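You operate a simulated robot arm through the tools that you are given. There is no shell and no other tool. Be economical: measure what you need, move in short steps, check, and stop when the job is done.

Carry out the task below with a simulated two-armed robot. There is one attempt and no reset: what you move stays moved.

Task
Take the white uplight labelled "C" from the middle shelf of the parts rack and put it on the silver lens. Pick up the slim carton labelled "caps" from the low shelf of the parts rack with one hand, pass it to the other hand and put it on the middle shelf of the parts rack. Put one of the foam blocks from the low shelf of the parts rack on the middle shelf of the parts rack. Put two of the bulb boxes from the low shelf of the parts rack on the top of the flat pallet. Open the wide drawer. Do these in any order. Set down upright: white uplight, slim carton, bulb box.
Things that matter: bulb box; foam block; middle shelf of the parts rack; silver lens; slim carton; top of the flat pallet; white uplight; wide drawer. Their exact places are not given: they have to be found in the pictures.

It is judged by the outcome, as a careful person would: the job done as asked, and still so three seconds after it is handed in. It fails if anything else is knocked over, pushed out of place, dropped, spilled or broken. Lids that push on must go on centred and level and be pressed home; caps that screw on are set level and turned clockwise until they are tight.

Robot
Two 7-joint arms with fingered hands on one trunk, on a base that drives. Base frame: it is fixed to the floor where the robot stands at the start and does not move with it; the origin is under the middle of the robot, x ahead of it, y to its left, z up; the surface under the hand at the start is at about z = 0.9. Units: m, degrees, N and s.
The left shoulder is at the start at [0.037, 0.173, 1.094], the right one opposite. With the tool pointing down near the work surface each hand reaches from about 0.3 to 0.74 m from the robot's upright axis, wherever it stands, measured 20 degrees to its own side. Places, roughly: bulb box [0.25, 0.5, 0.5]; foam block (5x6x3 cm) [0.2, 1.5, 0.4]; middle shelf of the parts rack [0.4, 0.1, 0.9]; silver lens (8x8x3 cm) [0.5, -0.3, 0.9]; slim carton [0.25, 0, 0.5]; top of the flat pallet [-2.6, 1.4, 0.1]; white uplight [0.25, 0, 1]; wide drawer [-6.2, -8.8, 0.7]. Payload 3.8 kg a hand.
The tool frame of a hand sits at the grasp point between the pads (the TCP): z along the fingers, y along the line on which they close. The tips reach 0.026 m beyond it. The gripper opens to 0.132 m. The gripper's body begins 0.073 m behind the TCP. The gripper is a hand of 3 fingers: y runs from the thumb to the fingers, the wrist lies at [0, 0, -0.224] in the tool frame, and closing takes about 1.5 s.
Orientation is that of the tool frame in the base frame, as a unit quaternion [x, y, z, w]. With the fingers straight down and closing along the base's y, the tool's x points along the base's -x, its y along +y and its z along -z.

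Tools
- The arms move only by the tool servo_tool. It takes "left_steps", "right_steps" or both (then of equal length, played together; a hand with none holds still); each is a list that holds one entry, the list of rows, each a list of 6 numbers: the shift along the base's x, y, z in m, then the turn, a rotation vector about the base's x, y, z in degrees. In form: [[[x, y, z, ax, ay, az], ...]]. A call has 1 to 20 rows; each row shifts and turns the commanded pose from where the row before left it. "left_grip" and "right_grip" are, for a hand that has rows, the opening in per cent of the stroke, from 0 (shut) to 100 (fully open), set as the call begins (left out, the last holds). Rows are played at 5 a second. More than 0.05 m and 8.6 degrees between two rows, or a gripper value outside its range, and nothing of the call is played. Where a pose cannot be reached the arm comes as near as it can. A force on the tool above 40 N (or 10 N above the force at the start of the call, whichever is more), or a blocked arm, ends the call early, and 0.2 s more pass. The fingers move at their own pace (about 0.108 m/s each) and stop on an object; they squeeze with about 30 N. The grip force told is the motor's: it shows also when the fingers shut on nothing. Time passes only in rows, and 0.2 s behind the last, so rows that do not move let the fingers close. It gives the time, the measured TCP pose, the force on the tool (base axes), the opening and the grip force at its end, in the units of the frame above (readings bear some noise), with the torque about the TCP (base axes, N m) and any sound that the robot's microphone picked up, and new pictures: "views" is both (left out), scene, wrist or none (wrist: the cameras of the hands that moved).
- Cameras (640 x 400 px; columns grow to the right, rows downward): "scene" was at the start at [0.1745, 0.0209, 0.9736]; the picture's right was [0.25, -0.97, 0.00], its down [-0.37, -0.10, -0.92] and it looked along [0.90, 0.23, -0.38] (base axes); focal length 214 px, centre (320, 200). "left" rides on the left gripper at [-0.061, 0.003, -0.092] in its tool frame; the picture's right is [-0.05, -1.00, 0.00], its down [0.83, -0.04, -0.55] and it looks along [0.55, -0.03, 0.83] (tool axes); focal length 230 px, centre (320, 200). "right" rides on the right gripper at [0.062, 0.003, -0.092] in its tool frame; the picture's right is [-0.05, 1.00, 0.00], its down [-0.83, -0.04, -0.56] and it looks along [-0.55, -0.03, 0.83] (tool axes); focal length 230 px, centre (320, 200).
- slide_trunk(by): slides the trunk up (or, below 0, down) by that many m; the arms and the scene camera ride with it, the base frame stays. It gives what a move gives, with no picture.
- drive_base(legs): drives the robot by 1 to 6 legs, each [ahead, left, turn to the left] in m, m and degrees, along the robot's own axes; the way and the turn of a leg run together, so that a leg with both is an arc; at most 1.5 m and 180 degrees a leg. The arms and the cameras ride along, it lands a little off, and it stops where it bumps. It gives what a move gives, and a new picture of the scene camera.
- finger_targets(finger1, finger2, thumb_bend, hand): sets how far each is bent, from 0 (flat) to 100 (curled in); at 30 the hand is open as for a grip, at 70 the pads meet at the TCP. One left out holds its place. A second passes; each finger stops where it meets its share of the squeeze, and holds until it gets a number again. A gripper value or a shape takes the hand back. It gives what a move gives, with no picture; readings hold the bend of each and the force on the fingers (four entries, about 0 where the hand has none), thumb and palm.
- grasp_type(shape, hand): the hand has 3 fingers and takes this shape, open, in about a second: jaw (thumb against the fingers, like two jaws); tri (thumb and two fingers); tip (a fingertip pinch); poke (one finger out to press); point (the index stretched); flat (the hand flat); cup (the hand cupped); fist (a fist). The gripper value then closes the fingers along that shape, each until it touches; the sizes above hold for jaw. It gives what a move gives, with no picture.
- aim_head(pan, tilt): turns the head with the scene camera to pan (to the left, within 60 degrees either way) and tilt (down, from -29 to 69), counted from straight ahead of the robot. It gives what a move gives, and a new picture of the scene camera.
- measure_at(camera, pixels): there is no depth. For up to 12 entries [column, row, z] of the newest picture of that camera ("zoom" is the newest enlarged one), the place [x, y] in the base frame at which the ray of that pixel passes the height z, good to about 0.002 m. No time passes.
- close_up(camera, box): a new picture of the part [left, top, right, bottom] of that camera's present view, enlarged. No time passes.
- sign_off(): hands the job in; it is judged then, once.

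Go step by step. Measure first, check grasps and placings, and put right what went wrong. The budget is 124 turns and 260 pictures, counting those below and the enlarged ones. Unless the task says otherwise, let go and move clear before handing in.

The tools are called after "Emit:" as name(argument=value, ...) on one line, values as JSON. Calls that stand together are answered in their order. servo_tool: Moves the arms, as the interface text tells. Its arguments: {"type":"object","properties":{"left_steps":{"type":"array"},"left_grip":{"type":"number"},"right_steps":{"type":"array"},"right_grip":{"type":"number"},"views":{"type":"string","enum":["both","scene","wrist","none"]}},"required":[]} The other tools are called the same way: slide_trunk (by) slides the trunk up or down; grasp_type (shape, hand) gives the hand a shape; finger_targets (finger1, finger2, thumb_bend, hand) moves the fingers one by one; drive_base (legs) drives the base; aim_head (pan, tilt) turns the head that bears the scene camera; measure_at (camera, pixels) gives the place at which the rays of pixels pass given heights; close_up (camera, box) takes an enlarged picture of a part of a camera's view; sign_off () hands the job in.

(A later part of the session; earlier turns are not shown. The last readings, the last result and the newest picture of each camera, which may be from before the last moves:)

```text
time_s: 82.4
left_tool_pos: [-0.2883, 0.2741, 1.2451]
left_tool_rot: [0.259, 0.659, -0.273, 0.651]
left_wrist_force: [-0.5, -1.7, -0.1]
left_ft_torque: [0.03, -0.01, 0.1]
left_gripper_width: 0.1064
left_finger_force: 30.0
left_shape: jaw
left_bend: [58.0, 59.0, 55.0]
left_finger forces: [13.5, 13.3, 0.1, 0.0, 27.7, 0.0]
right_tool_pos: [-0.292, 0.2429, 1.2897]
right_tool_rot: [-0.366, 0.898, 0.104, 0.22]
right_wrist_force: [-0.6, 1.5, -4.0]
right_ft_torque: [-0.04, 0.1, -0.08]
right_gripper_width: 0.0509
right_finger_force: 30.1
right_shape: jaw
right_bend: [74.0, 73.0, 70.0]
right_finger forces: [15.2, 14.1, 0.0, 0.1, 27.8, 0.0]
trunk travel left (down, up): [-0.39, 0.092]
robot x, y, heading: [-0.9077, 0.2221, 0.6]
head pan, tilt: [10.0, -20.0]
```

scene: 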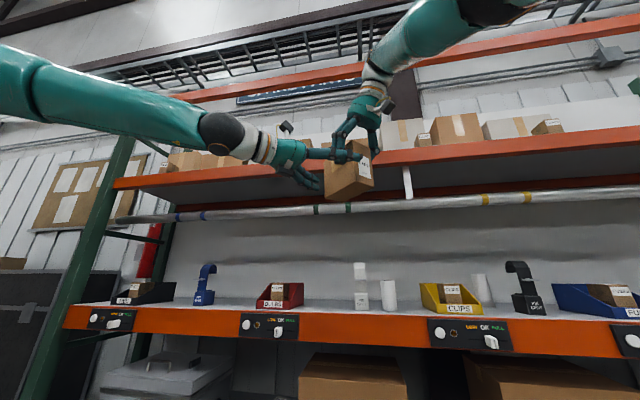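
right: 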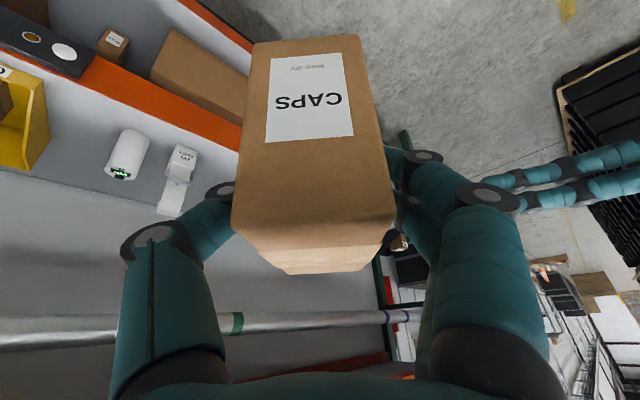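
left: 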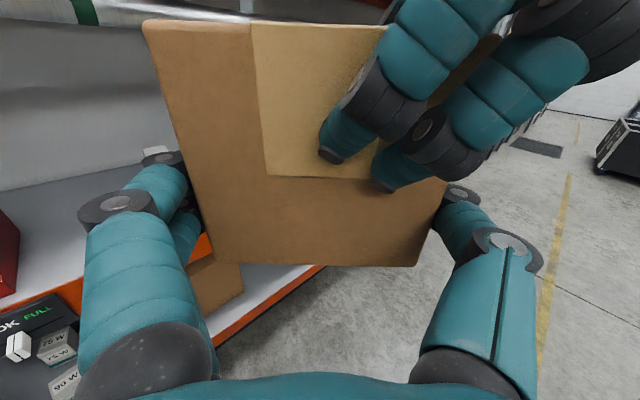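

Both hands hold it. Open the right hand only partly (to avoid the left wrist camera) and retreat along its own axis.

Emit:
servo_tool(right_steps=[[[0, 0, 0, 0, 0, 0], [0, 0, 0, 0, 0, 0], [0, 0, 0, 0, 0, 0], [0, 0, 0, 0, 0, 0]]], right_grip=62, views="none")

Emit:
servo_tool(right_steps=[[[-0.01, -0.01, 0.027, 0, 0, 0], [-0.01, -0.01, 0.027, 0, 0, 0], [-0.01, -0.01, 0.027, 0, 0, 0], [-0.01, -0.01, 0.027, 0, 0, 0], [0, -0.03, 0.01, 0, 0, 0], [0, -0.04, 0, 0, 0, 0], [0, -0.04, 0, 0, 0, 0], [0, -0.04, 0, 0, 0, 0], [0, -0.04, 0, 0, 0, 0]]], views="both")

```text
time_s: 83.4
left_tool_pos: [-0.2882, 0.2732, 1.2442]
left_tool_rot: [0.26, 0.659, -0.272, 0.651]
left_wrist_force: [-1.2, -0.3, 0.1]
left_ft_torque: [0.03, 0.03, -0.02]
left_gripper_width: 0.1065
left_finger_force: 30.6
left_shape: jaw
left_bend: [59.0, 59.0, 55.0]
left_finger forces: [14.0, 13.8, 0.1, 0.1, 27.5, 0.0]
right_tool_pos: [-0.2932, 0.2425, 1.2892]
right_tool_rot: [-0.366, 0.898, 0.105, 0.219]
right_wrist_force: [-0.7, 0.1, -0.6]
right_ft_torque: [-0.03, 0.02, 0.0]
right_gripper_width: 0.0813
right_finger_force: 0.2
right_shape: jaw
right_bend: [71.0, 71.0, 70.0]
right_finger forces: [0.1, 0.0, 0.0, 0.0, 0.1, 0.0]
trunk travel left (down, up): [-0.39, 0.092]
robot x, y, heading: [-0.911, 0.2245, 0.7]
head pan, tilt: [10.0, -20.0]
```

```text
time_s: 85.4
left_tool_pos: [-0.2875, 0.2709, 1.2427]
left_tool_rot: [0.262, 0.658, -0.273, 0.651]
left_wrist_force: [0.3, -1.0, -0.1]
left_ft_torque: [0.07, 0.04, -0.01]
left_gripper_width: 0.1068
left_finger_force: 30.6
left_shape: jaw
left_bend: [59.0, 59.0, 55.0]
left_finger forces: [14.0, 13.6, 0.0, 0.0, 27.6, 0.0]
right_tool_pos: [-0.3491, 0.0279, 1.3829]
right_tool_rot: [-0.367, 0.898, 0.104, 0.22]
right_wrist_force: [-0.4, 0.5, 0.7]
right_ft_torque: [0.02, -0.01, 0.0]
right_gripper_width: 0.0819
right_finger_force: 0.0
right_shape: jaw
right_bend: [71.0, 71.0, 70.0]
right_finger forces: [0.0, 0.0, 0.1, 0.0, 0.0, 0.0]
right hand out of reach, approached as far as the arm can: row 1, 2, 3, 4, 7
trunk travel left (down, up): [-0.39, 0.092]
robot x, y, heading: [-0.9094, 0.2172, 0.8]
head pan, tilt: [10.0, -20.0]
```

scene: 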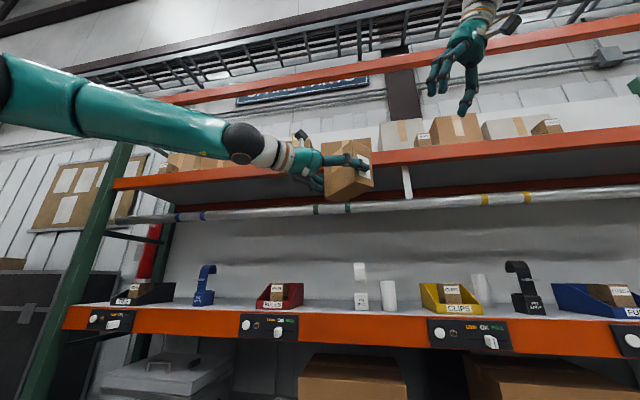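
right: 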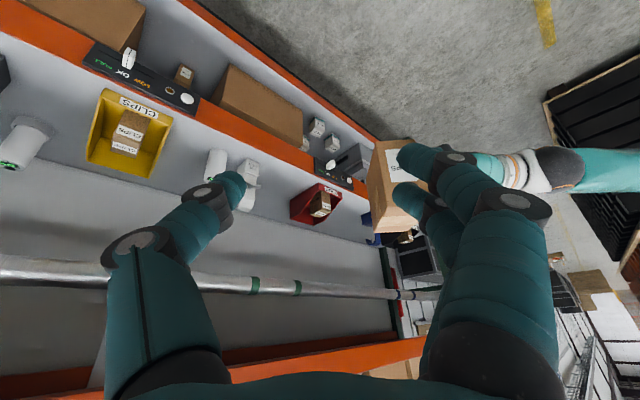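

Carton passed to the left hand. Measure the free spaces on the middle shelf.

Emit:
measure_at(camera="scene", pixels=[[303, 306, 0.9], [255, 308, 0.9], [353, 308, 0.9], [370, 309, 0.9], [215, 304, 0.9], [330, 312, 0.9], [195, 305, 0.9], [420, 308, 0.9], [330, 302, 0.9], [330, 298, 0.9]])

Emit:
close_up(camera="scene", box=[180, 240, 420, 360])

```text
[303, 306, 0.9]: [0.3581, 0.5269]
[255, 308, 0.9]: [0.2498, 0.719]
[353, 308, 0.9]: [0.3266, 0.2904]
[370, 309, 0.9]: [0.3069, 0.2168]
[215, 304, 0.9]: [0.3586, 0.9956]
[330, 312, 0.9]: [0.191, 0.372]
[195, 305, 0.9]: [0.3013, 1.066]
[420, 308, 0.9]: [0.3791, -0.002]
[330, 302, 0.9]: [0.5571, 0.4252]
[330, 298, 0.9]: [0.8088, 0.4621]
```

```text
2.67 times, centred on (300, 300) of scene
```

zoom: 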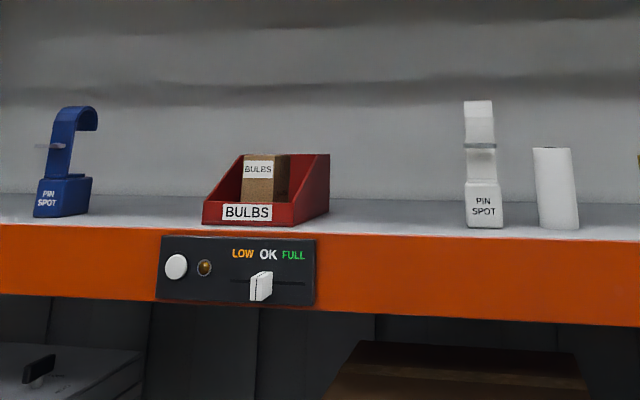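

Place the carton in the free span y≈0.31–0.50 (between BULBS bin and white pin spot), at about (0.24, 0.40). Yaw the left hand back to straight ahead, retract the right.

Emit:
servo_tool(left_steps=[[[0.011, 0.026, 0, 0, 0, 7.5], [0.011, 0.026, 0, 0, 0, 7.5], [0.011, 0.026, 0, 0, 0, 7.5], [0.011, 0.026, 0, 0, 0, 7.5], [0.011, 0.026, 0, 0, 0, 7.5], [0.011, 0.026, 0, 0, 0, 7.5]]], right_steps=[[[-0.025, -0.02, -0.02, 0, 0, -7], [-0.025, -0.02, -0.02, 0, 0, -7], [-0.025, -0.02, -0.02, 0, 0, -7], [-0.025, -0.02, -0.02, 0, 0, -7], [-0.025, -0.02, -0.02, 0, 0, -7], [-0.025, -0.02, -0.02, 0, 0, -7]]], views="none")

Emit:
slide_trunk(by=-0.28)

Emit:
aim_head(pan=10, tilt=5)

```text
time_s: 86.8
left_tool_pos: [-0.2228, 0.4304, 1.245]
left_tool_rot: [-0.012, 0.708, -0.002, 0.706]
left_wrist_force: [0.4, 0.0, 0.3]
left_ft_torque: [0.0, 0.05, 0.01]
left_gripper_width: 0.1067
left_finger_force: 29.8
left_shape: jaw
left_bend: [59.0, 59.0, 56.0]
left_finger forces: [13.8, 13.7, 0.0, 0.0, 27.5, 0.0]
right_tool_pos: [-0.4876, -0.0891, 1.2563]
right_tool_rot: [-0.02, 0.97, 0.019, 0.243]
right_wrist_force: [-0.9, -0.5, -0.6]
right_ft_torque: [0.01, 0.0, 0.0]
right_gripper_width: 0.0817
right_finger_force: 0.0
right_shape: jaw
right_bend: [71.0, 71.0, 69.0]
right_finger forces: [0.0, 0.0, 0.0, 0.0, 0.1, 0.1]
right hand out of reach, approached as far as the arm can: row 1
trunk travel left (down, up): [-0.39, 0.092]
robot x, y, heading: [-0.911, 0.2184, 1.0]
head pan, tilt: [10.0, -20.0]
```

```text
time_s: 89.6
left_tool_pos: [-0.2234, 0.4293, 0.9632]
left_tool_rot: [-0.012, 0.708, -0.003, 0.706]
left_wrist_force: [-0.4, 0.0, -0.1]
left_ft_torque: [0.03, 0.09, -0.01]
left_gripper_width: 0.1064
left_finger_force: 29.5
left_shape: jaw
left_bend: [59.0, 59.0, 56.0]
left_finger forces: [13.9, 13.7, 0.0, 0.0, 27.4, 0.0]
right_tool_pos: [-0.4262, -0.0869, 0.9173]
right_tool_rot: [-0.02, 0.985, 0.019, 0.169]
right_wrist_force: [0.0, -1.0, 1.0]
right_ft_torque: [-0.03, 0.01, 0.0]
right_gripper_width: 0.0816
right_finger_force: 0.0
right_shape: jaw
right_bend: [71.0, 71.0, 69.0]
right_finger forces: [0.0, 0.0, 0.0, 0.0, 0.0, 0.1]
trunk travel left (down, up): [-0.11, 0.372]
robot x, y, heading: [-0.9082, 0.2207, 0.5]
head pan, tilt: [10.0, -20.0]
```

```text
time_s: 90.5
left_tool_pos: [-0.2214, 0.4288, 0.9639]
left_tool_rot: [-0.012, 0.708, -0.003, 0.706]
left_wrist_force: [0.5, 0.1, -0.2]
left_ft_torque: [-0.03, 0.06, -0.02]
left_gripper_width: 0.1066
left_finger_force: 29.4
left_shape: jaw
left_bend: [59.0, 59.0, 56.0]
left_finger forces: [13.9, 13.7, 0.1, 0.1, 27.4, 0.1]
right_tool_pos: [-0.4275, -0.0872, 0.916]
right_tool_rot: [-0.019, 0.985, 0.019, 0.17]
right_wrist_force: [-0.1, 1.5, 0.3]
right_ft_torque: [0.02, 0.0, -0.01]
right_gripper_width: 0.0819
right_finger_force: 0.0
right_shape: jaw
right_bend: [71.0, 71.0, 69.0]
right_finger forces: [0.0, 0.0, 0.0, 0.0, 0.0, 0.0]
trunk travel left (down, up): [-0.11, 0.372]
robot x, y, heading: [-0.9106, 0.2149, 0.6]
head pan, tilt: [10.0, 5.0]
```

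scene: 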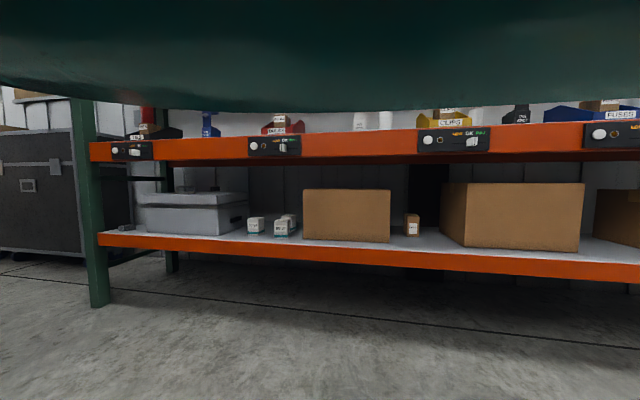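

Move the right arm away from the head, then drive toward the shelf keeping the carton in front of it.

Emit:
servo_tool(right_steps=[[[0.01, -0.035, 0, 0, 0, 0], [0.01, -0.035, 0, 0, 0, 0], [0.01, -0.035, 0, 0, 0, 0], [0.01, -0.035, 0, 0, 0, 0], [0, -0.035, 0, 0, 0, 0], [0, -0.035, 0, 0, 0, 0]]], views="none")

Emit:
drive_base(legs=[[0.3, -0.03, 0]])

Emit:
servo_tool(left_steps=[[[0, 0, 0.005, 0, 0, 0]]], views="wrist")

```text
time_s: 91.9
left_tool_pos: [-0.2229, 0.43, 0.9627]
left_tool_rot: [-0.01, 0.708, -0.003, 0.706]
left_wrist_force: [-0.1, -0.8, -0.5]
left_ft_torque: [0.02, 0.05, 0.01]
left_gripper_width: 0.1065
left_finger_force: 29.8
left_shape: jaw
left_bend: [59.0, 59.0, 56.0]
left_finger forces: [13.9, 13.7, 0.0, 0.1, 27.4, 0.1]
right_tool_pos: [-0.3868, -0.2994, 0.9167]
right_tool_rot: [-0.019, 0.985, 0.02, 0.169]
right_wrist_force: [-0.8, 0.4, -1.3]
right_ft_torque: [0.03, 0.0, -0.03]
right_gripper_width: 0.0816
right_finger_force: 0.0
right_shape: jaw
right_bend: [71.0, 71.0, 69.0]
right_finger forces: [0.0, 0.1, 0.1, 0.0, 0.1, 0.0]
trunk travel left (down, up): [-0.11, 0.372]
robot x, y, heading: [-0.9132, 0.223, 0.9]
head pan, tilt: [10.0, 5.0]
```

```text
time_s: 94.0
left_tool_pos: [0.0748, 0.4039, 0.9627]
left_tool_rot: [-0.011, 0.708, -0.004, 0.706]
left_wrist_force: [-0.2, 0.6, -0.2]
left_ft_torque: [-0.03, 0.05, 0.0]
left_gripper_width: 0.1066
left_finger_force: 30.0
left_shape: jaw
left_bend: [59.0, 59.0, 56.0]
left_finger forces: [13.8, 13.6, 0.1, 0.0, 27.4, 0.0]
right_tool_pos: [-0.0897, -0.3237, 0.9156]
right_tool_rot: [-0.019, 0.985, 0.019, 0.168]
right_wrist_force: [0.5, -0.8, 0.7]
right_ft_torque: [-0.02, 0.01, 0.01]
right_gripper_width: 0.0814
right_finger_force: 0.2
right_shape: jaw
right_bend: [71.0, 71.0, 69.0]
right_finger forces: [0.0, 0.0, 0.0, 0.0, 0.0, 0.0]
trunk travel left (down, up): [-0.11, 0.372]
robot x, y, heading: [-0.6113, 0.1955, 0.7]
head pan, tilt: [10.0, 5.0]
```

scene: 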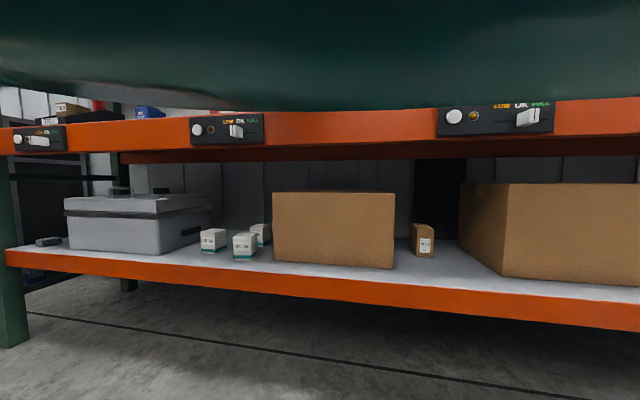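

```text
time_s: 94.4
left_tool_pos: [0.0748, 0.4036, 0.9689]
left_tool_rot: [-0.011, 0.708, -0.004, 0.706]
left_wrist_force: [0.5, -0.1, -0.5]
left_ft_torque: [-0.04, 0.06, -0.01]
left_gripper_width: 0.1065
left_finger_force: 30.1
left_shape: jaw
left_bend: [59.0, 59.0, 56.0]
left_finger forces: [13.9, 13.7, 0.0, 0.1, 27.4, 0.1]
right_tool_pos: [-0.0897, -0.3232, 0.9162]
right_tool_rot: [-0.019, 0.985, 0.02, 0.168]
right_wrist_force: [-0.1, -0.3, -0.8]
right_ft_torque: [-0.01, 0.0, -0.01]
right_gripper_width: 0.0818
right_finger_force: 0.1
right_shape: jaw
right_bend: [71.0, 71.0, 69.0]
right_finger forces: [0.2, 0.1, 0.1, 0.0, 0.1, 0.1]
trunk travel left (down, up): [-0.11, 0.372]
robot x, y, heading: [-0.6151, 0.199, 0.8]
head pan, tilt: [10.0, 5.0]
```

left: 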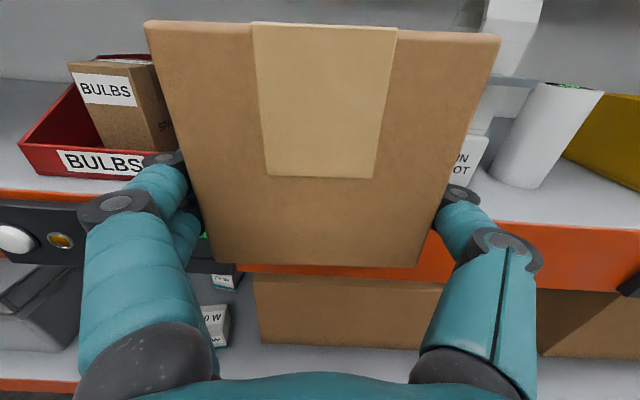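

Emit:
measure_at(camera="left", pixels=[[155, 182, 0.9], [28, 170, 0.9], [470, 178, 0.9], [490, 175, 0.9], [520, 187, 0.9], [100, 195, 0.9], [500, 222, 0.9], [40, 140, 0.95]])

```text
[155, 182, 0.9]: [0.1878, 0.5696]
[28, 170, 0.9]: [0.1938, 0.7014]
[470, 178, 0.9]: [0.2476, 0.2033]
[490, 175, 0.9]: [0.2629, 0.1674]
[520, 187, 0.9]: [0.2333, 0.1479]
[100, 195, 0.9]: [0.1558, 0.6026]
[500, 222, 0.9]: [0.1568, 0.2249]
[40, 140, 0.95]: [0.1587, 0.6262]
```

Free span is y≈0.25–0.55. Retract right slightly, drive 0.14 forward so the carton is over the shelf.

Emit:
servo_tool(right_steps=[[[-0.03, 0, 0.02, 0, 0, 0], [-0.03, 0, 0.02, 0, 0, 0]]], views="none")

Emit:
drive_base(legs=[[0.14, 0, 0]])

Emit:
servo_tool(left_steps=[[[0.002, 0, -0.012, 0, 0, 0], [0, 0, -0.01, 0, 0, 0]]], views="wrist")

```text
time_s: 95.0
left_tool_pos: [0.0743, 0.404, 0.9693]
left_tool_rot: [-0.011, 0.708, -0.003, 0.706]
left_wrist_force: [0.3, -1.2, 0.2]
left_ft_torque: [-0.01, 0.08, -0.01]
left_gripper_width: 0.1066
left_finger_force: 30.3
left_shape: jaw
left_bend: [59.0, 59.0, 56.0]
left_finger forces: [14.0, 13.8, 0.1, 0.0, 27.4, 0.1]
right_tool_pos: [-0.108, -0.3239, 0.9463]
right_tool_rot: [-0.017, 0.985, 0.018, 0.169]
right_wrist_force: [0.6, -1.0, -0.4]
right_ft_torque: [0.0, -0.02, 0.04]
right_gripper_width: 0.0815
right_finger_force: 0.0
right_shape: jaw
right_bend: [71.0, 71.0, 69.0]
right_finger forces: [0.0, 0.1, 0.1, 0.0, 0.0, 0.0]
right hand out of reach, approached as far as the arm can: row 1, 2
trunk travel left (down, up): [-0.11, 0.372]
robot x, y, heading: [-0.6132, 0.1962, 0.9]
head pan, tilt: [10.0, 5.0]
```

```text
time_s: 96.3
left_tool_pos: [0.2137, 0.4057, 0.9686]
left_tool_rot: [-0.011, 0.708, -0.005, 0.706]
left_wrist_force: [0.0, 0.2, -0.8]
left_ft_torque: [-0.02, 0.04, 0.02]
left_gripper_width: 0.1068
left_finger_force: 30.2
left_shape: jaw
left_bend: [59.0, 59.0, 56.0]
left_finger forces: [13.8, 13.8, 0.0, 0.0, 27.4, 0.0]
right_tool_pos: [0.0326, -0.3218, 0.9455]
right_tool_rot: [-0.017, 0.985, 0.019, 0.168]
right_wrist_force: [0.6, 0.3, -0.3]
right_ft_torque: [0.02, 0.03, -0.01]
right_gripper_width: 0.0819
right_finger_force: 0.1
right_shape: jaw
right_bend: [71.0, 71.0, 69.0]
right_finger forces: [0.0, 0.0, 0.0, 0.1, 0.1, 0.0]
trunk travel left (down, up): [-0.11, 0.372]
robot x, y, heading: [-0.4713, 0.1987, 0.8]
head pan, tilt: [10.0, 5.0]
```

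scene: 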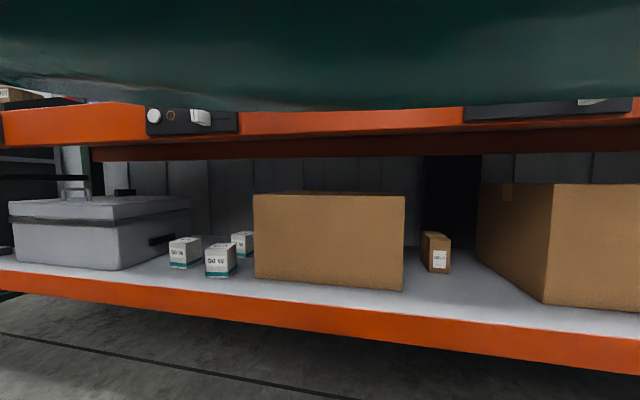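

```text
time_s: 96.9
left_tool_pos: [0.2158, 0.4063, 0.9472]
left_tool_rot: [-0.012, 0.708, -0.003, 0.706]
left_wrist_force: [-0.8, -0.4, -0.1]
left_ft_torque: [0.02, 0.05, 0.02]
left_gripper_width: 0.1065
left_finger_force: 30.3
left_shape: jaw
left_bend: [59.0, 59.0, 56.0]
left_finger forces: [13.9, 13.6, 0.0, 0.0, 27.4, 0.0]
right_tool_pos: [0.031, -0.3227, 0.945]
right_tool_rot: [-0.018, 0.986, 0.019, 0.168]
right_wrist_force: [-0.6, 0.1, -0.4]
right_ft_torque: [-0.01, -0.01, 0.0]
right_gripper_width: 0.0816
right_finger_force: 0.1
right_shape: jaw
right_bend: [71.0, 71.0, 69.0]
right_finger forces: [0.0, 0.0, 0.0, 0.1, 0.0, 0.1]
trunk travel left (down, up): [-0.11, 0.372]
robot x, y, heading: [-0.4762, 0.196, 0.8]
head pan, tilt: [10.0, 5.0]
```

left: 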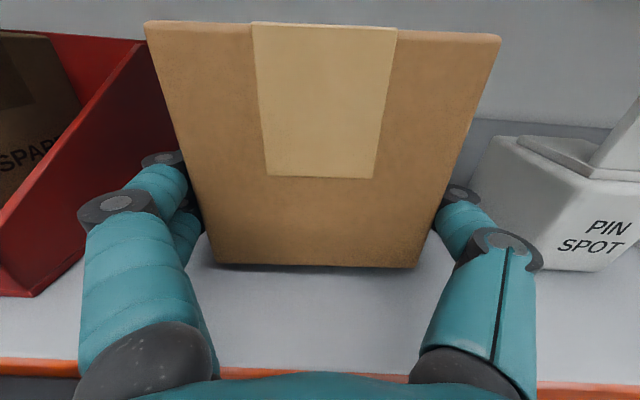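

Almost down (bottom ≈0.91). Lower gently to contact.

Emit:
servo_tool(left_steps=[[[0, 0, -0.004, 0, 0, 0], [0, 0, -0.003, 0, 0, 0], [0, 0, -0.002, 0, 0, 0]]], views="none")

Emit:
servo_tool(left_steps=[[[0, 0, -0.002, 0, 0, 0], [0, 0, -0.001, 0, 0, 0]]], views="wrist")

```text
time_s: 97.7
left_tool_pos: [0.2163, 0.4071, 0.9388]
left_tool_rot: [-0.011, 0.706, -0.003, 0.708]
left_wrist_force: [2.7, 0.8, 5.4]
left_ft_torque: [0.45, -0.14, -0.09]
left_gripper_width: 0.1065
left_finger_force: 29.8
left_shape: jaw
left_bend: [59.0, 59.0, 56.0]
left_finger forces: [13.6, 14.1, 0.0, 0.0, 27.5, 0.0]
right_tool_pos: [0.0314, -0.3222, 0.9463]
right_tool_rot: [-0.017, 0.985, 0.019, 0.168]
right_wrist_force: [0.3, 0.8, -0.2]
right_ft_torque: [-0.02, -0.02, -0.02]
right_gripper_width: 0.0819
right_finger_force: 0.0
right_shape: jaw
right_bend: [71.0, 71.0, 69.0]
right_finger forces: [0.0, 0.0, 0.0, 0.0, 0.0, 0.0]
trunk travel left (down, up): [-0.11, 0.372]
robot x, y, heading: [-0.4748, 0.2014, 0.7]
head pan, tilt: [10.0, 5.0]
```

```text
time_s: 98.3
left_tool_pos: [0.2152, 0.4057, 0.9383]
left_tool_rot: [-0.01, 0.705, -0.002, 0.709]
left_wrist_force: [7.5, 0.9, 18.6]
left_ft_torque: [1.23, -0.35, -0.28]
left_gripper_width: 0.1068
left_finger_force: 29.9
left_shape: jaw
left_bend: [58.0, 59.0, 56.0]
left_finger forces: [14.0, 14.5, 0.0, 0.0, 28.1, 0.1]
right_tool_pos: [0.0295, -0.3227, 0.9458]
right_tool_rot: [-0.018, 0.985, 0.019, 0.17]
right_wrist_force: [0.8, 0.8, -0.2]
right_ft_torque: [0.0, 0.0, 0.0]
right_gripper_width: 0.0816
right_finger_force: 0.0
right_shape: jaw
right_bend: [71.0, 71.0, 69.0]
right_finger forces: [0.0, 0.0, 0.0, 0.0, 0.1, 0.0]
trunk travel left (down, up): [-0.11, 0.372]
robot x, y, heading: [-0.4721, 0.1982, 0.8]
head pan, tilt: [10.0, 5.0]
```

left: 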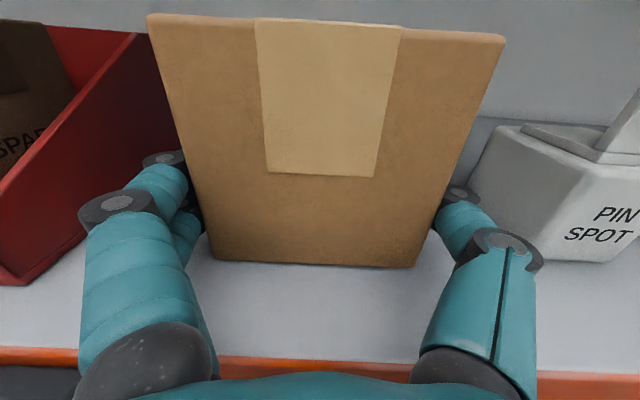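

Contact. Relax 2 mm, open partially (93%), then back away straight.

Emit:
servo_tool(left_steps=[[[0, 0, 0.003, 0, 0, 0], [0, 0, 0, 0, 0, 0], [0, 0, 0, 0, 0, 0], [0, 0, 0, 0, 0, 0]]], left_grip=93, views="wrist")

Emit:
drive_base(legs=[[-0.2, 0, 0]])

Emit:
servo_tool(left_steps=[[[0, 0, 0.01, 0, 0, 0]]], views="wrist")

```text
time_s: 99.3
left_tool_pos: [0.2153, 0.4066, 0.9376]
left_tool_rot: [-0.012, 0.708, -0.003, 0.706]
left_wrist_force: [0.1, 0.0, 0.4]
left_ft_torque: [0.0, 0.01, -0.01]
left_gripper_width: 0.1224
left_finger_force: 0.1
left_shape: jaw
left_bend: [43.0, 43.0, 40.0]
left_finger forces: [0.0, 0.1, 0.0, 0.0, 0.0, 0.0]
right_tool_pos: [0.0318, -0.3205, 0.9455]
right_tool_rot: [-0.017, 0.985, 0.019, 0.169]
right_wrist_force: [0.2, 0.3, -0.6]
right_ft_torque: [-0.02, 0.01, 0.01]
right_gripper_width: 0.0817
right_finger_force: 0.0
right_shape: jaw
right_bend: [71.0, 71.0, 69.0]
right_finger forces: [0.1, 0.0, 0.0, 0.0, 0.0, 0.1]
trunk travel left (down, up): [-0.11, 0.372]
robot x, y, heading: [-0.474, 0.1966, 1.2]
head pan, tilt: [10.0, 5.0]
```

left: 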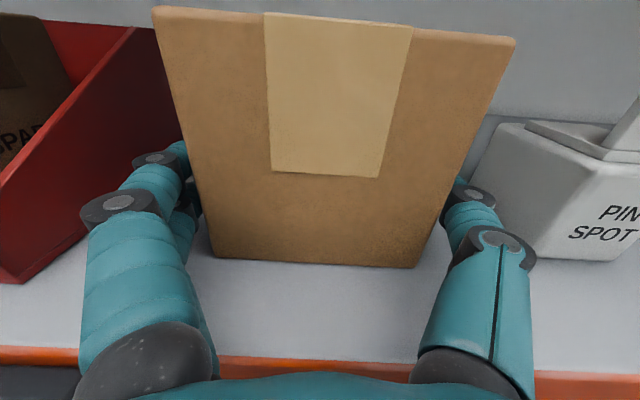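

```text
time_s: 100.9
left_tool_pos: [0.0154, 0.4027, 0.9373]
left_tool_rot: [-0.011, 0.708, -0.003, 0.706]
left_wrist_force: [0.7, -1.0, 0.3]
left_ft_torque: [0.01, 0.0, -0.02]
left_gripper_width: 0.1222
left_finger_force: 0.0
left_shape: jaw
left_bend: [43.0, 43.0, 40.0]
left_finger forces: [0.0, 0.1, 0.1, 0.1, 0.0, 0.0]
right_tool_pos: [-0.1686, -0.3249, 0.9464]
right_tool_rot: [-0.017, 0.985, 0.019, 0.169]
right_wrist_force: [-0.4, -0.8, 0.0]
right_ft_torque: [0.03, 0.02, 0.01]
right_gripper_width: 0.0818
right_finger_force: 0.0
right_shape: jaw
right_bend: [71.0, 71.0, 69.0]
right_finger forces: [0.0, 0.0, 0.0, 0.1, 0.0, 0.0]
trunk travel left (down, up): [-0.11, 0.372]
robot x, y, heading: [-0.6733, 0.1976, 0.9]
head pan, tilt: [10.0, 5.0]
```

scene: 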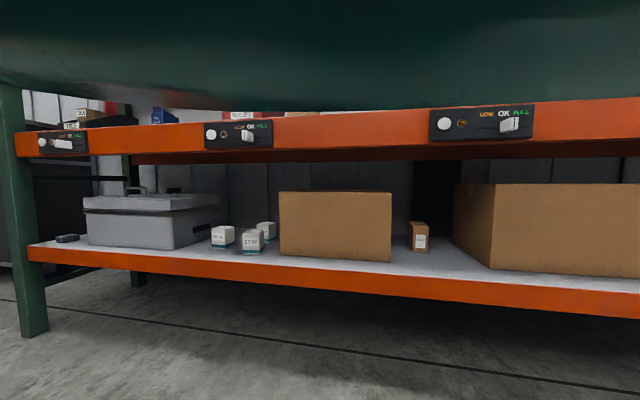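

```text
time_s: 101.3
left_tool_pos: [0.0166, 0.4031, 0.9472]
left_tool_rot: [-0.011, 0.708, -0.002, 0.706]
left_wrist_force: [0.8, -0.4, 0.6]
left_ft_torque: [0.01, -0.01, -0.01]
left_gripper_width: 0.1226
left_finger_force: 0.1
left_shape: jaw
left_bend: [43.0, 43.0, 40.0]
left_finger forces: [0.1, 0.1, 0.1, 0.0, 0.0, 0.0]
right_tool_pos: [-0.1672, -0.3246, 0.9458]
right_tool_rot: [-0.017, 0.985, 0.019, 0.169]
right_wrist_force: [-0.6, -1.3, -0.3]
right_ft_torque: [-0.02, 0.01, -0.02]
right_gripper_width: 0.0818
right_finger_force: 0.0
right_shape: jaw
right_bend: [71.0, 71.0, 69.0]
right_finger forces: [0.0, 0.0, 0.1, 0.0, 0.1, 0.0]
trunk travel left (down, up): [-0.11, 0.372]
robot x, y, heading: [-0.6726, 0.1938, 1.1]
head pan, tilt: [10.0, 5.0]
```

left: 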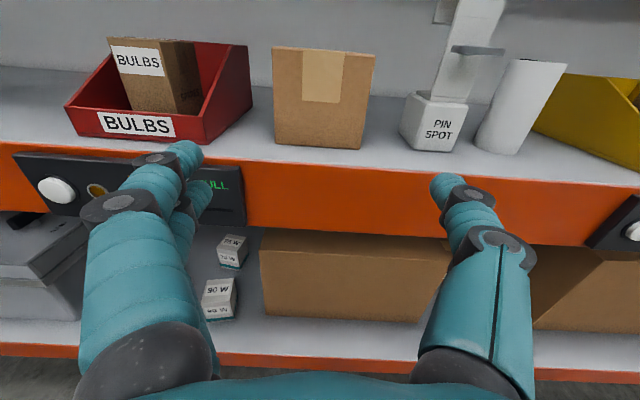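

CAPS stands on the middle shelf. Next: foam blocks at the far-left of the low shelf. Back off and look left; also reset the left hand to pointing down.

Emit:
drive_base(legs=[[-0.3, 0, 0]])

Emit:
servo_tool(left_steps=[[[-0.02, 0, 0, 0, 8, 0], [-0.02, 0, 0, 0, 8, 0], [-0.02, 0, 0, 0, 8, 0], [-0.02, 0, 0, 0, 8, 0], [-0.02, 0, 0, 0, 8, 0], [-0.02, 0, 0, 0, 8, 0], [-0.02, 0, 0, 0, 8, 0], [-0.02, 0, 0, 0, 8, 0]]], left_grip=100, right_steps=[[[0, -0.02, 0.03, 0, 3, 0], [0, -0.02, 0.03, 0, 3, 0], [0, -0.02, 0.03, 0, 3, 0], [0, -0.02, 0.03, 0, 3, 0], [0, -0.01, 0.03, 0, 3, 0], [0, 0, 0.03, 0, 3, 0], [0, 0, 0, 0, 0, 0], [0, 0, 0, 0, 0, 0]]], right_grip=100, views="none")

Emit:
aim_head(pan=55, tilt=20)

```text
time_s: 103.3
left_tool_pos: [-0.2831, 0.3984, 0.9467]
left_tool_rot: [-0.011, 0.708, -0.003, 0.706]
left_wrist_force: [0.0, 0.1, 0.1]
left_ft_torque: [0.0, -0.02, -0.02]
left_gripper_width: 0.1228
left_finger_force: 0.0
left_shape: jaw
left_bend: [43.0, 43.0, 40.0]
left_finger forces: [0.0, 0.0, 0.0, 0.1, 0.1, 0.1]
right_tool_pos: [-0.4673, -0.3297, 0.9459]
right_tool_rot: [-0.017, 0.985, 0.018, 0.169]
right_wrist_force: [0.0, -0.6, 0.2]
right_ft_torque: [-0.02, 0.0, -0.01]
right_gripper_width: 0.0816
right_finger_force: 0.0
right_shape: jaw
right_bend: [71.0, 71.0, 69.0]
right_finger forces: [0.0, 0.1, 0.1, 0.0, 0.1, 0.0]
trunk travel left (down, up): [-0.11, 0.372]
robot x, y, heading: [-0.9736, 0.1879, 1.0]
head pan, tilt: [10.0, 5.0]
```

scene: 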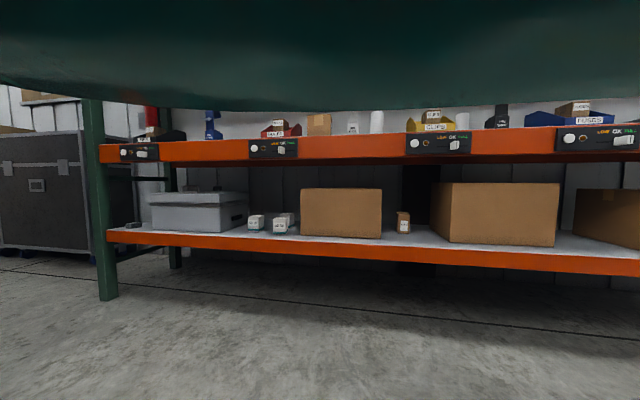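

```text
time_s: 105.1
left_tool_pos: [-0.4435, 0.3984, 0.9463]
left_tool_rot: [-0.01, 0.975, 0.005, 0.222]
left_wrist_force: [-0.2, -0.3, 0.6]
left_ft_torque: [0.0, -0.03, 0.01]
left_gripper_width: 0.1321
left_finger_force: 0.1
left_shape: jaw
left_bend: [30.0, 30.0, 30.0]
left_finger forces: [0.1, 0.1, 0.0, 0.1, 0.1, 0.0]
right_tool_pos: [-0.4596, -0.386, 0.9146]
right_tool_rot: [-0.014, 1.0, 0.021, 0.013]
right_wrist_force: [-0.3, 0.4, 0.5]
right_ft_torque: [0.0, 0.0, 0.0]
right_gripper_width: 0.1321
right_finger_force: 0.1
right_shape: jaw
right_bend: [30.0, 30.0, 30.0]
right_finger forces: [0.1, 0.1, 0.0, 0.0, 0.0, 0.1]
right hand out of reach, approached as far as the arm can: row 1, 2, 3, 4, 5, 6
trunk travel left (down, up): [-0.11, 0.372]
robot x, y, heading: [-0.9734, 0.1855, 0.6]
head pan, tilt: [10.0, 5.0]
```

```text
time_s: 106.3
left_tool_pos: [-0.4425, 0.3981, 0.9465]
left_tool_rot: [-0.011, 0.975, 0.003, 0.223]
left_wrist_force: [0.0, 0.4, 0.4]
left_ft_torque: [-0.01, 0.02, 0.01]
left_gripper_width: 0.1319
left_finger_force: 0.0
left_shape: jaw
left_bend: [30.0, 30.0, 30.0]
left_finger forces: [0.0, 0.0, 0.0, 0.0, 0.1, 0.0]
right_tool_pos: [-0.46, -0.385, 0.9149]
right_tool_rot: [-0.014, 1.0, 0.02, 0.012]
right_wrist_force: [0.4, 0.5, -0.1]
right_ft_torque: [-0.02, 0.0, -0.01]
right_gripper_width: 0.1316
right_finger_force: 0.1
right_shape: jaw
right_bend: [30.0, 30.0, 30.0]
right_finger forces: [0.0, 0.0, 0.1, 0.0, 0.1, 0.1]
trunk travel left (down, up): [-0.11, 0.372]
robot x, y, heading: [-0.9718, 0.1907, 0.8]
head pan, tilt: [55.0, 20.0]
```

scene: 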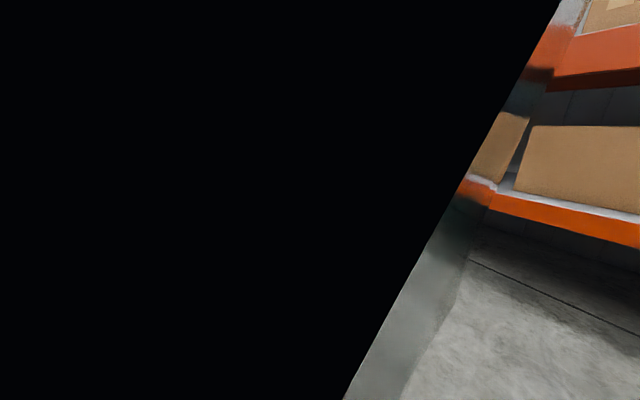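

The head view is blocked by the left arm. Move the left hand outwards and look again.

Emit:
servo_tool(left_steps=[[[0, 0.03, -0.02, 0, 5, 0], [0, 0.03, -0.02, 0, 5, 0], [0, 0.03, -0.02, 0, 5, 0], [0, 0.03, -0.02, 0, 5, 0], [0, 0.03, -0.02, 0, 5, 0], [0, 0, -0.02, 0, 0, 0]]], views="scene")

```text
time_s: 107.7
left_tool_pos: [-0.4417, 0.5475, 0.8271]
left_tool_rot: [-0.01, 1.0, 0.004, 0.006]
left_wrist_force: [-0.6, -0.5, -0.7]
left_ft_torque: [-0.02, 0.03, 0.02]
left_gripper_width: 0.1321
left_finger_force: 0.1
left_shape: jaw
left_bend: [30.0, 30.0, 30.0]
left_finger forces: [0.1, 0.0, 0.0, 0.1, 0.0, 0.0]
right_tool_pos: [-0.4591, -0.385, 0.9151]
right_tool_rot: [-0.015, 1.0, 0.019, 0.012]
right_wrist_force: [-0.7, -0.1, 0.4]
right_ft_torque: [-0.01, -0.06, 0.0]
right_gripper_width: 0.1319
right_finger_force: 0.1
right_shape: jaw
right_bend: [30.0, 30.0, 30.0]
right_finger forces: [0.0, 0.1, 0.1, 0.0, 0.0, 0.0]
trunk travel left (down, up): [-0.11, 0.372]
robot x, y, heading: [-0.974, 0.1884, 0.8]
head pan, tilt: [55.0, 20.0]
```

scene: 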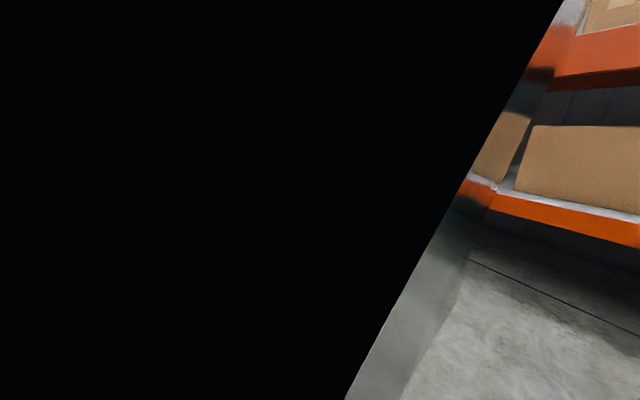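

Emit:
aim_head(pan=0, tilt=-20)

Emit:
aim_head(pan=-50, tilt=10)

```text
time_s: 108.9
left_tool_pos: [-0.4415, 0.5486, 0.8279]
left_tool_rot: [-0.01, 1.0, 0.006, 0.008]
left_wrist_force: [-0.4, -0.7, -1.0]
left_ft_torque: [-0.04, -0.02, 0.03]
left_gripper_width: 0.132
left_finger_force: 0.0
left_shape: jaw
left_bend: [30.0, 30.0, 30.0]
left_finger forces: [0.0, 0.0, 0.0, 0.1, 0.0, 0.1]
right_tool_pos: [-0.4588, -0.3868, 0.9148]
right_tool_rot: [-0.014, 1.0, 0.02, 0.013]
right_wrist_force: [0.5, 0.5, 0.9]
right_ft_torque: [0.03, -0.03, 0.05]
right_gripper_width: 0.1318
right_finger_force: 0.0
right_shape: jaw
right_bend: [30.0, 30.0, 30.0]
right_finger forces: [0.0, 0.0, 0.1, 0.0, 0.0, 0.0]
trunk travel left (down, up): [-0.11, 0.372]
robot x, y, heading: [-0.9718, 0.1918, 1.1]
head pan, tilt: [0.0, -20.0]
```

scene: 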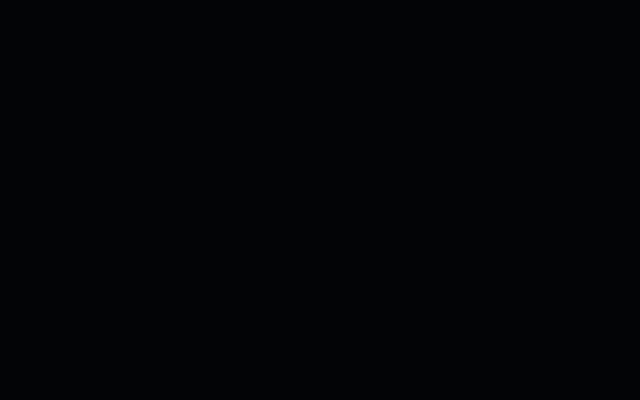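

```text
time_s: 110.1
left_tool_pos: [-0.4425, 0.5486, 0.8272]
left_tool_rot: [-0.009, 1.0, 0.006, 0.008]
left_wrist_force: [-0.5, 0.5, 0.9]
left_ft_torque: [0.02, -0.02, 0.0]
left_gripper_width: 0.1318
left_finger_force: 0.0
left_shape: jaw
left_bend: [30.0, 30.0, 30.0]
left_finger forces: [0.0, 0.0, 0.0, 0.0, 0.0, 0.0]
right_tool_pos: [-0.4585, -0.3857, 0.9143]
right_tool_rot: [-0.014, 1.0, 0.021, 0.012]
right_wrist_force: [-0.3, 0.1, -1.0]
right_ft_torque: [0.0, 0.02, 0.02]
right_gripper_width: 0.1321
right_finger_force: 0.1
right_shape: jaw
right_bend: [30.0, 30.0, 30.0]
right_finger forces: [0.0, 0.0, 0.0, 0.1, 0.0, 0.0]
trunk travel left (down, up): [-0.11, 0.372]
robot x, y, heading: [-0.9748, 0.1908, 0.9]
head pan, tilt: [-50.0, 10.0]
```

scene: 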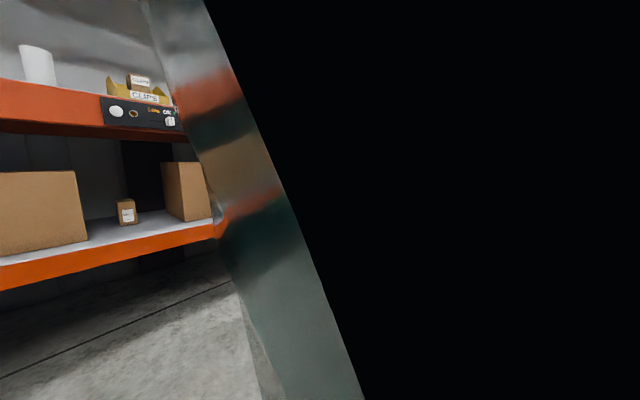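

The right arm's elbow sits at the head. Lower and push the right hand outward/forward to swing the elbow away, then look.

Emit:
servo_tool(right_steps=[[[0.01, -0.01, -0.04, 0, 0, 0], [0.01, -0.01, -0.04, 0, 0, 0], [0.01, -0.01, -0.04, 0, 0, 0], [0.01, -0.01, -0.04, 0, 0, 0], [0.01, -0.01, -0.04, 0, 0, 0], [0.01, -0.01, -0.04, 0, 0, 0], [0.01, -0.01, -0.04, 0, 0, 0], [0.01, -0.01, -0.04, 0, 0, 0]]], views="none")

Emit:
aim_head(pan=10, tilt=10)

```text
time_s: 111.9
left_tool_pos: [-0.4414, 0.5475, 0.8277]
left_tool_rot: [-0.01, 1.0, 0.006, 0.007]
left_wrist_force: [0.8, 0.7, 0.5]
left_ft_torque: [-0.03, -0.01, -0.01]
left_gripper_width: 0.1318
left_finger_force: 0.0
left_shape: jaw
left_bend: [30.0, 30.0, 30.0]
left_finger forces: [0.1, 0.0, 0.0, 0.0, 0.0, 0.1]
right_tool_pos: [-0.3803, -0.4645, 0.5931]
right_tool_rot: [-0.013, 1.0, 0.022, 0.013]
right_wrist_force: [-0.3, 0.3, -0.1]
right_ft_torque: [-0.02, -0.01, -0.01]
right_gripper_width: 0.1319
right_finger_force: 0.2
right_shape: jaw
right_bend: [30.0, 30.0, 30.0]
right_finger forces: [0.0, 0.0, 0.0, 0.1, 0.1, 0.0]
trunk travel left (down, up): [-0.11, 0.372]
robot x, y, heading: [-0.9751, 0.187, 0.7]
head pan, tilt: [-50.0, 10.0]
```

```text
time_s: 113.2
left_tool_pos: [-0.4426, 0.5484, 0.828]
left_tool_rot: [-0.01, 1.0, 0.005, 0.007]
left_wrist_force: [0.0, -0.8, 0.4]
left_ft_torque: [-0.02, 0.0, 0.01]
left_gripper_width: 0.1316
left_finger_force: 0.1
left_shape: jaw
left_bend: [30.0, 30.0, 30.0]
left_finger forces: [0.0, 0.0, 0.0, 0.1, 0.0, 0.0]
right_tool_pos: [-0.3785, -0.4647, 0.5958]
right_tool_rot: [-0.014, 1.0, 0.021, 0.012]
right_wrist_force: [-0.5, -0.7, -0.1]
right_ft_torque: [0.0, 0.01, 0.04]
right_gripper_width: 0.1317
right_finger_force: 0.2
right_shape: jaw
right_bend: [30.0, 30.0, 30.0]
right_finger forces: [0.0, 0.0, 0.1, 0.0, 0.0, 0.0]
trunk travel left (down, up): [-0.11, 0.372]
robot x, y, heading: [-0.9747, 0.1885, 0.9]
head pan, tilt: [10.0, 10.0]
```

scene: 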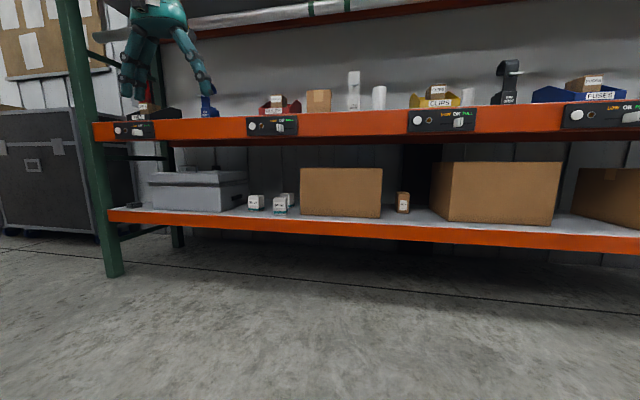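

View cleared. Look left for obstacles before moving left.

Emit:
aim_head(pan=58, tilt=20)

Emit:
close_up(camera="scene", box=[400, 120, 640, 270])

```text
time_s: 114.3
left_tool_pos: [-0.4423, 0.5483, 0.8274]
left_tool_rot: [-0.01, 1.0, 0.005, 0.008]
left_wrist_force: [-0.8, -0.7, -0.6]
left_ft_torque: [-0.01, -0.01, 0.02]
left_gripper_width: 0.1319
left_finger_force: 0.1
left_shape: jaw
left_bend: [30.0, 30.0, 30.0]
left_finger forces: [0.1, 0.0, 0.1, 0.0, 0.0, 0.0]
right_tool_pos: [-0.3792, -0.4645, 0.595]
right_tool_rot: [-0.015, 1.0, 0.022, 0.011]
right_wrist_force: [-1.1, 1.2, 0.0]
right_ft_torque: [0.0, -0.03, 0.02]
right_gripper_width: 0.1319
right_finger_force: 0.1
right_shape: jaw
right_bend: [30.0, 30.0, 30.0]
right_finger forces: [0.1, 0.0, 0.0, 0.0, 0.1, 0.0]
trunk travel left (down, up): [-0.11, 0.372]
robot x, y, heading: [-0.9707, 0.1887, 1.2]
head pan, tilt: [58.0, 20.0]
```

scene: 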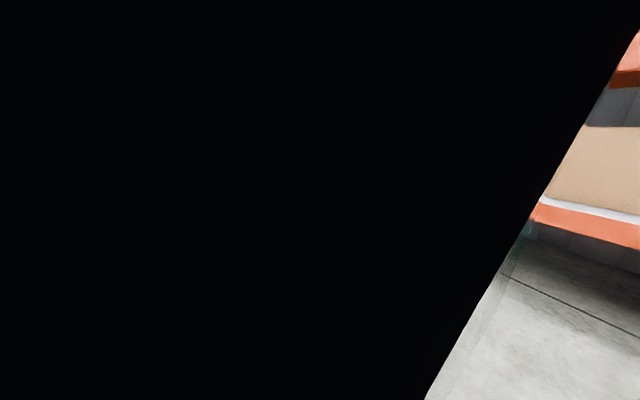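

```text
2.67 times, centred on (520, 195) of scene
```

zoom: 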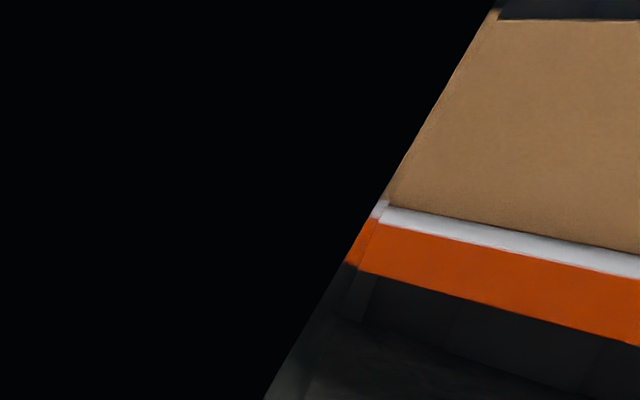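

The left arm blocks that side. Lower the left hand likewise to swing its elbow out.

Emit:
servo_tool(left_steps=[[[0.01, 0.01, -0.04, 0, 0, 0], [0.01, 0.01, -0.04, 0, 0, 0], [0.01, 0.01, -0.04, 0, 0, 0], [0.01, 0.01, -0.04, 0, 0, 0], [0.01, 0.01, -0.04, 0, 0, 0], [0.01, 0, -0.04, 0, 0, 0], [0.01, 0, -0.01, 0, 0, 0]]], views="scene")

```text
time_s: 115.9
left_tool_pos: [-0.3726, 0.5982, 0.5757]
left_tool_rot: [-0.009, 1.0, 0.006, 0.007]
left_wrist_force: [1.1, -0.6, -0.4]
left_ft_torque: [-0.02, -0.02, -0.01]
left_gripper_width: 0.132
left_finger_force: 0.0
left_shape: jaw
left_bend: [30.0, 30.0, 30.0]
left_finger forces: [0.0, 0.0, 0.1, 0.1, 0.0, 0.0]
right_tool_pos: [-0.3785, -0.4652, 0.594]
right_tool_rot: [-0.015, 1.0, 0.021, 0.013]
right_wrist_force: [-0.5, -0.5, 0.5]
right_ft_torque: [0.01, -0.01, 0.0]
right_gripper_width: 0.1322
right_finger_force: 0.0
right_shape: jaw
right_bend: [30.0, 30.0, 30.0]
right_finger forces: [0.0, 0.0, 0.0, 0.0, 0.0, 0.0]
trunk travel left (down, up): [-0.11, 0.372]
robot x, y, heading: [-0.9764, 0.1872, 1.0]
head pan, tilt: [58.0, 20.0]
```

scene: 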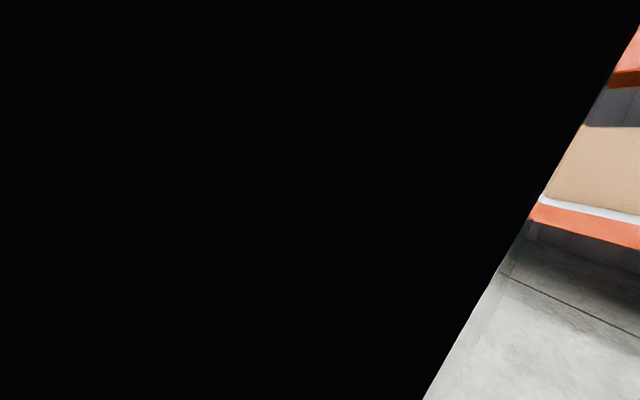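

Emit:
aim_head(pan=40, tilt=15)

```text
time_s: 116.8
left_tool_pos: [-0.3738, 0.5991, 0.5775]
left_tool_rot: [-0.009, 1.0, 0.006, 0.007]
left_wrist_force: [1.0, -0.3, 0.0]
left_ft_torque: [-0.05, 0.0, -0.06]
left_gripper_width: 0.1321
left_finger_force: 0.0
left_shape: jaw
left_bend: [30.0, 30.0, 30.0]
left_finger forces: [0.0, 0.1, 0.0, 0.0, 0.0, 0.0]
right_tool_pos: [-0.3792, -0.4652, 0.5946]
right_tool_rot: [-0.014, 1.0, 0.021, 0.013]
right_wrist_force: [0.2, 0.0, 0.4]
right_ft_torque: [-0.01, 0.03, -0.01]
right_gripper_width: 0.132
right_finger_force: 0.1
right_shape: jaw
right_bend: [30.0, 30.0, 30.0]
right_finger forces: [0.0, 0.0, 0.0, 0.0, 0.0, 0.0]
trunk travel left (down, up): [-0.11, 0.372]
robot x, y, heading: [-0.9744, 0.1886, 0.7]
head pan, tilt: [40.0, 15.0]
```

scene: 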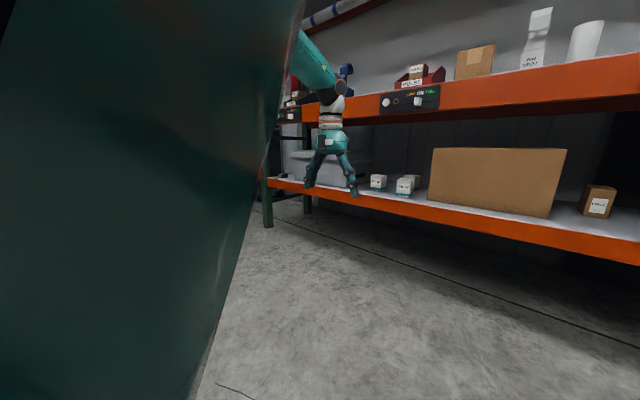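

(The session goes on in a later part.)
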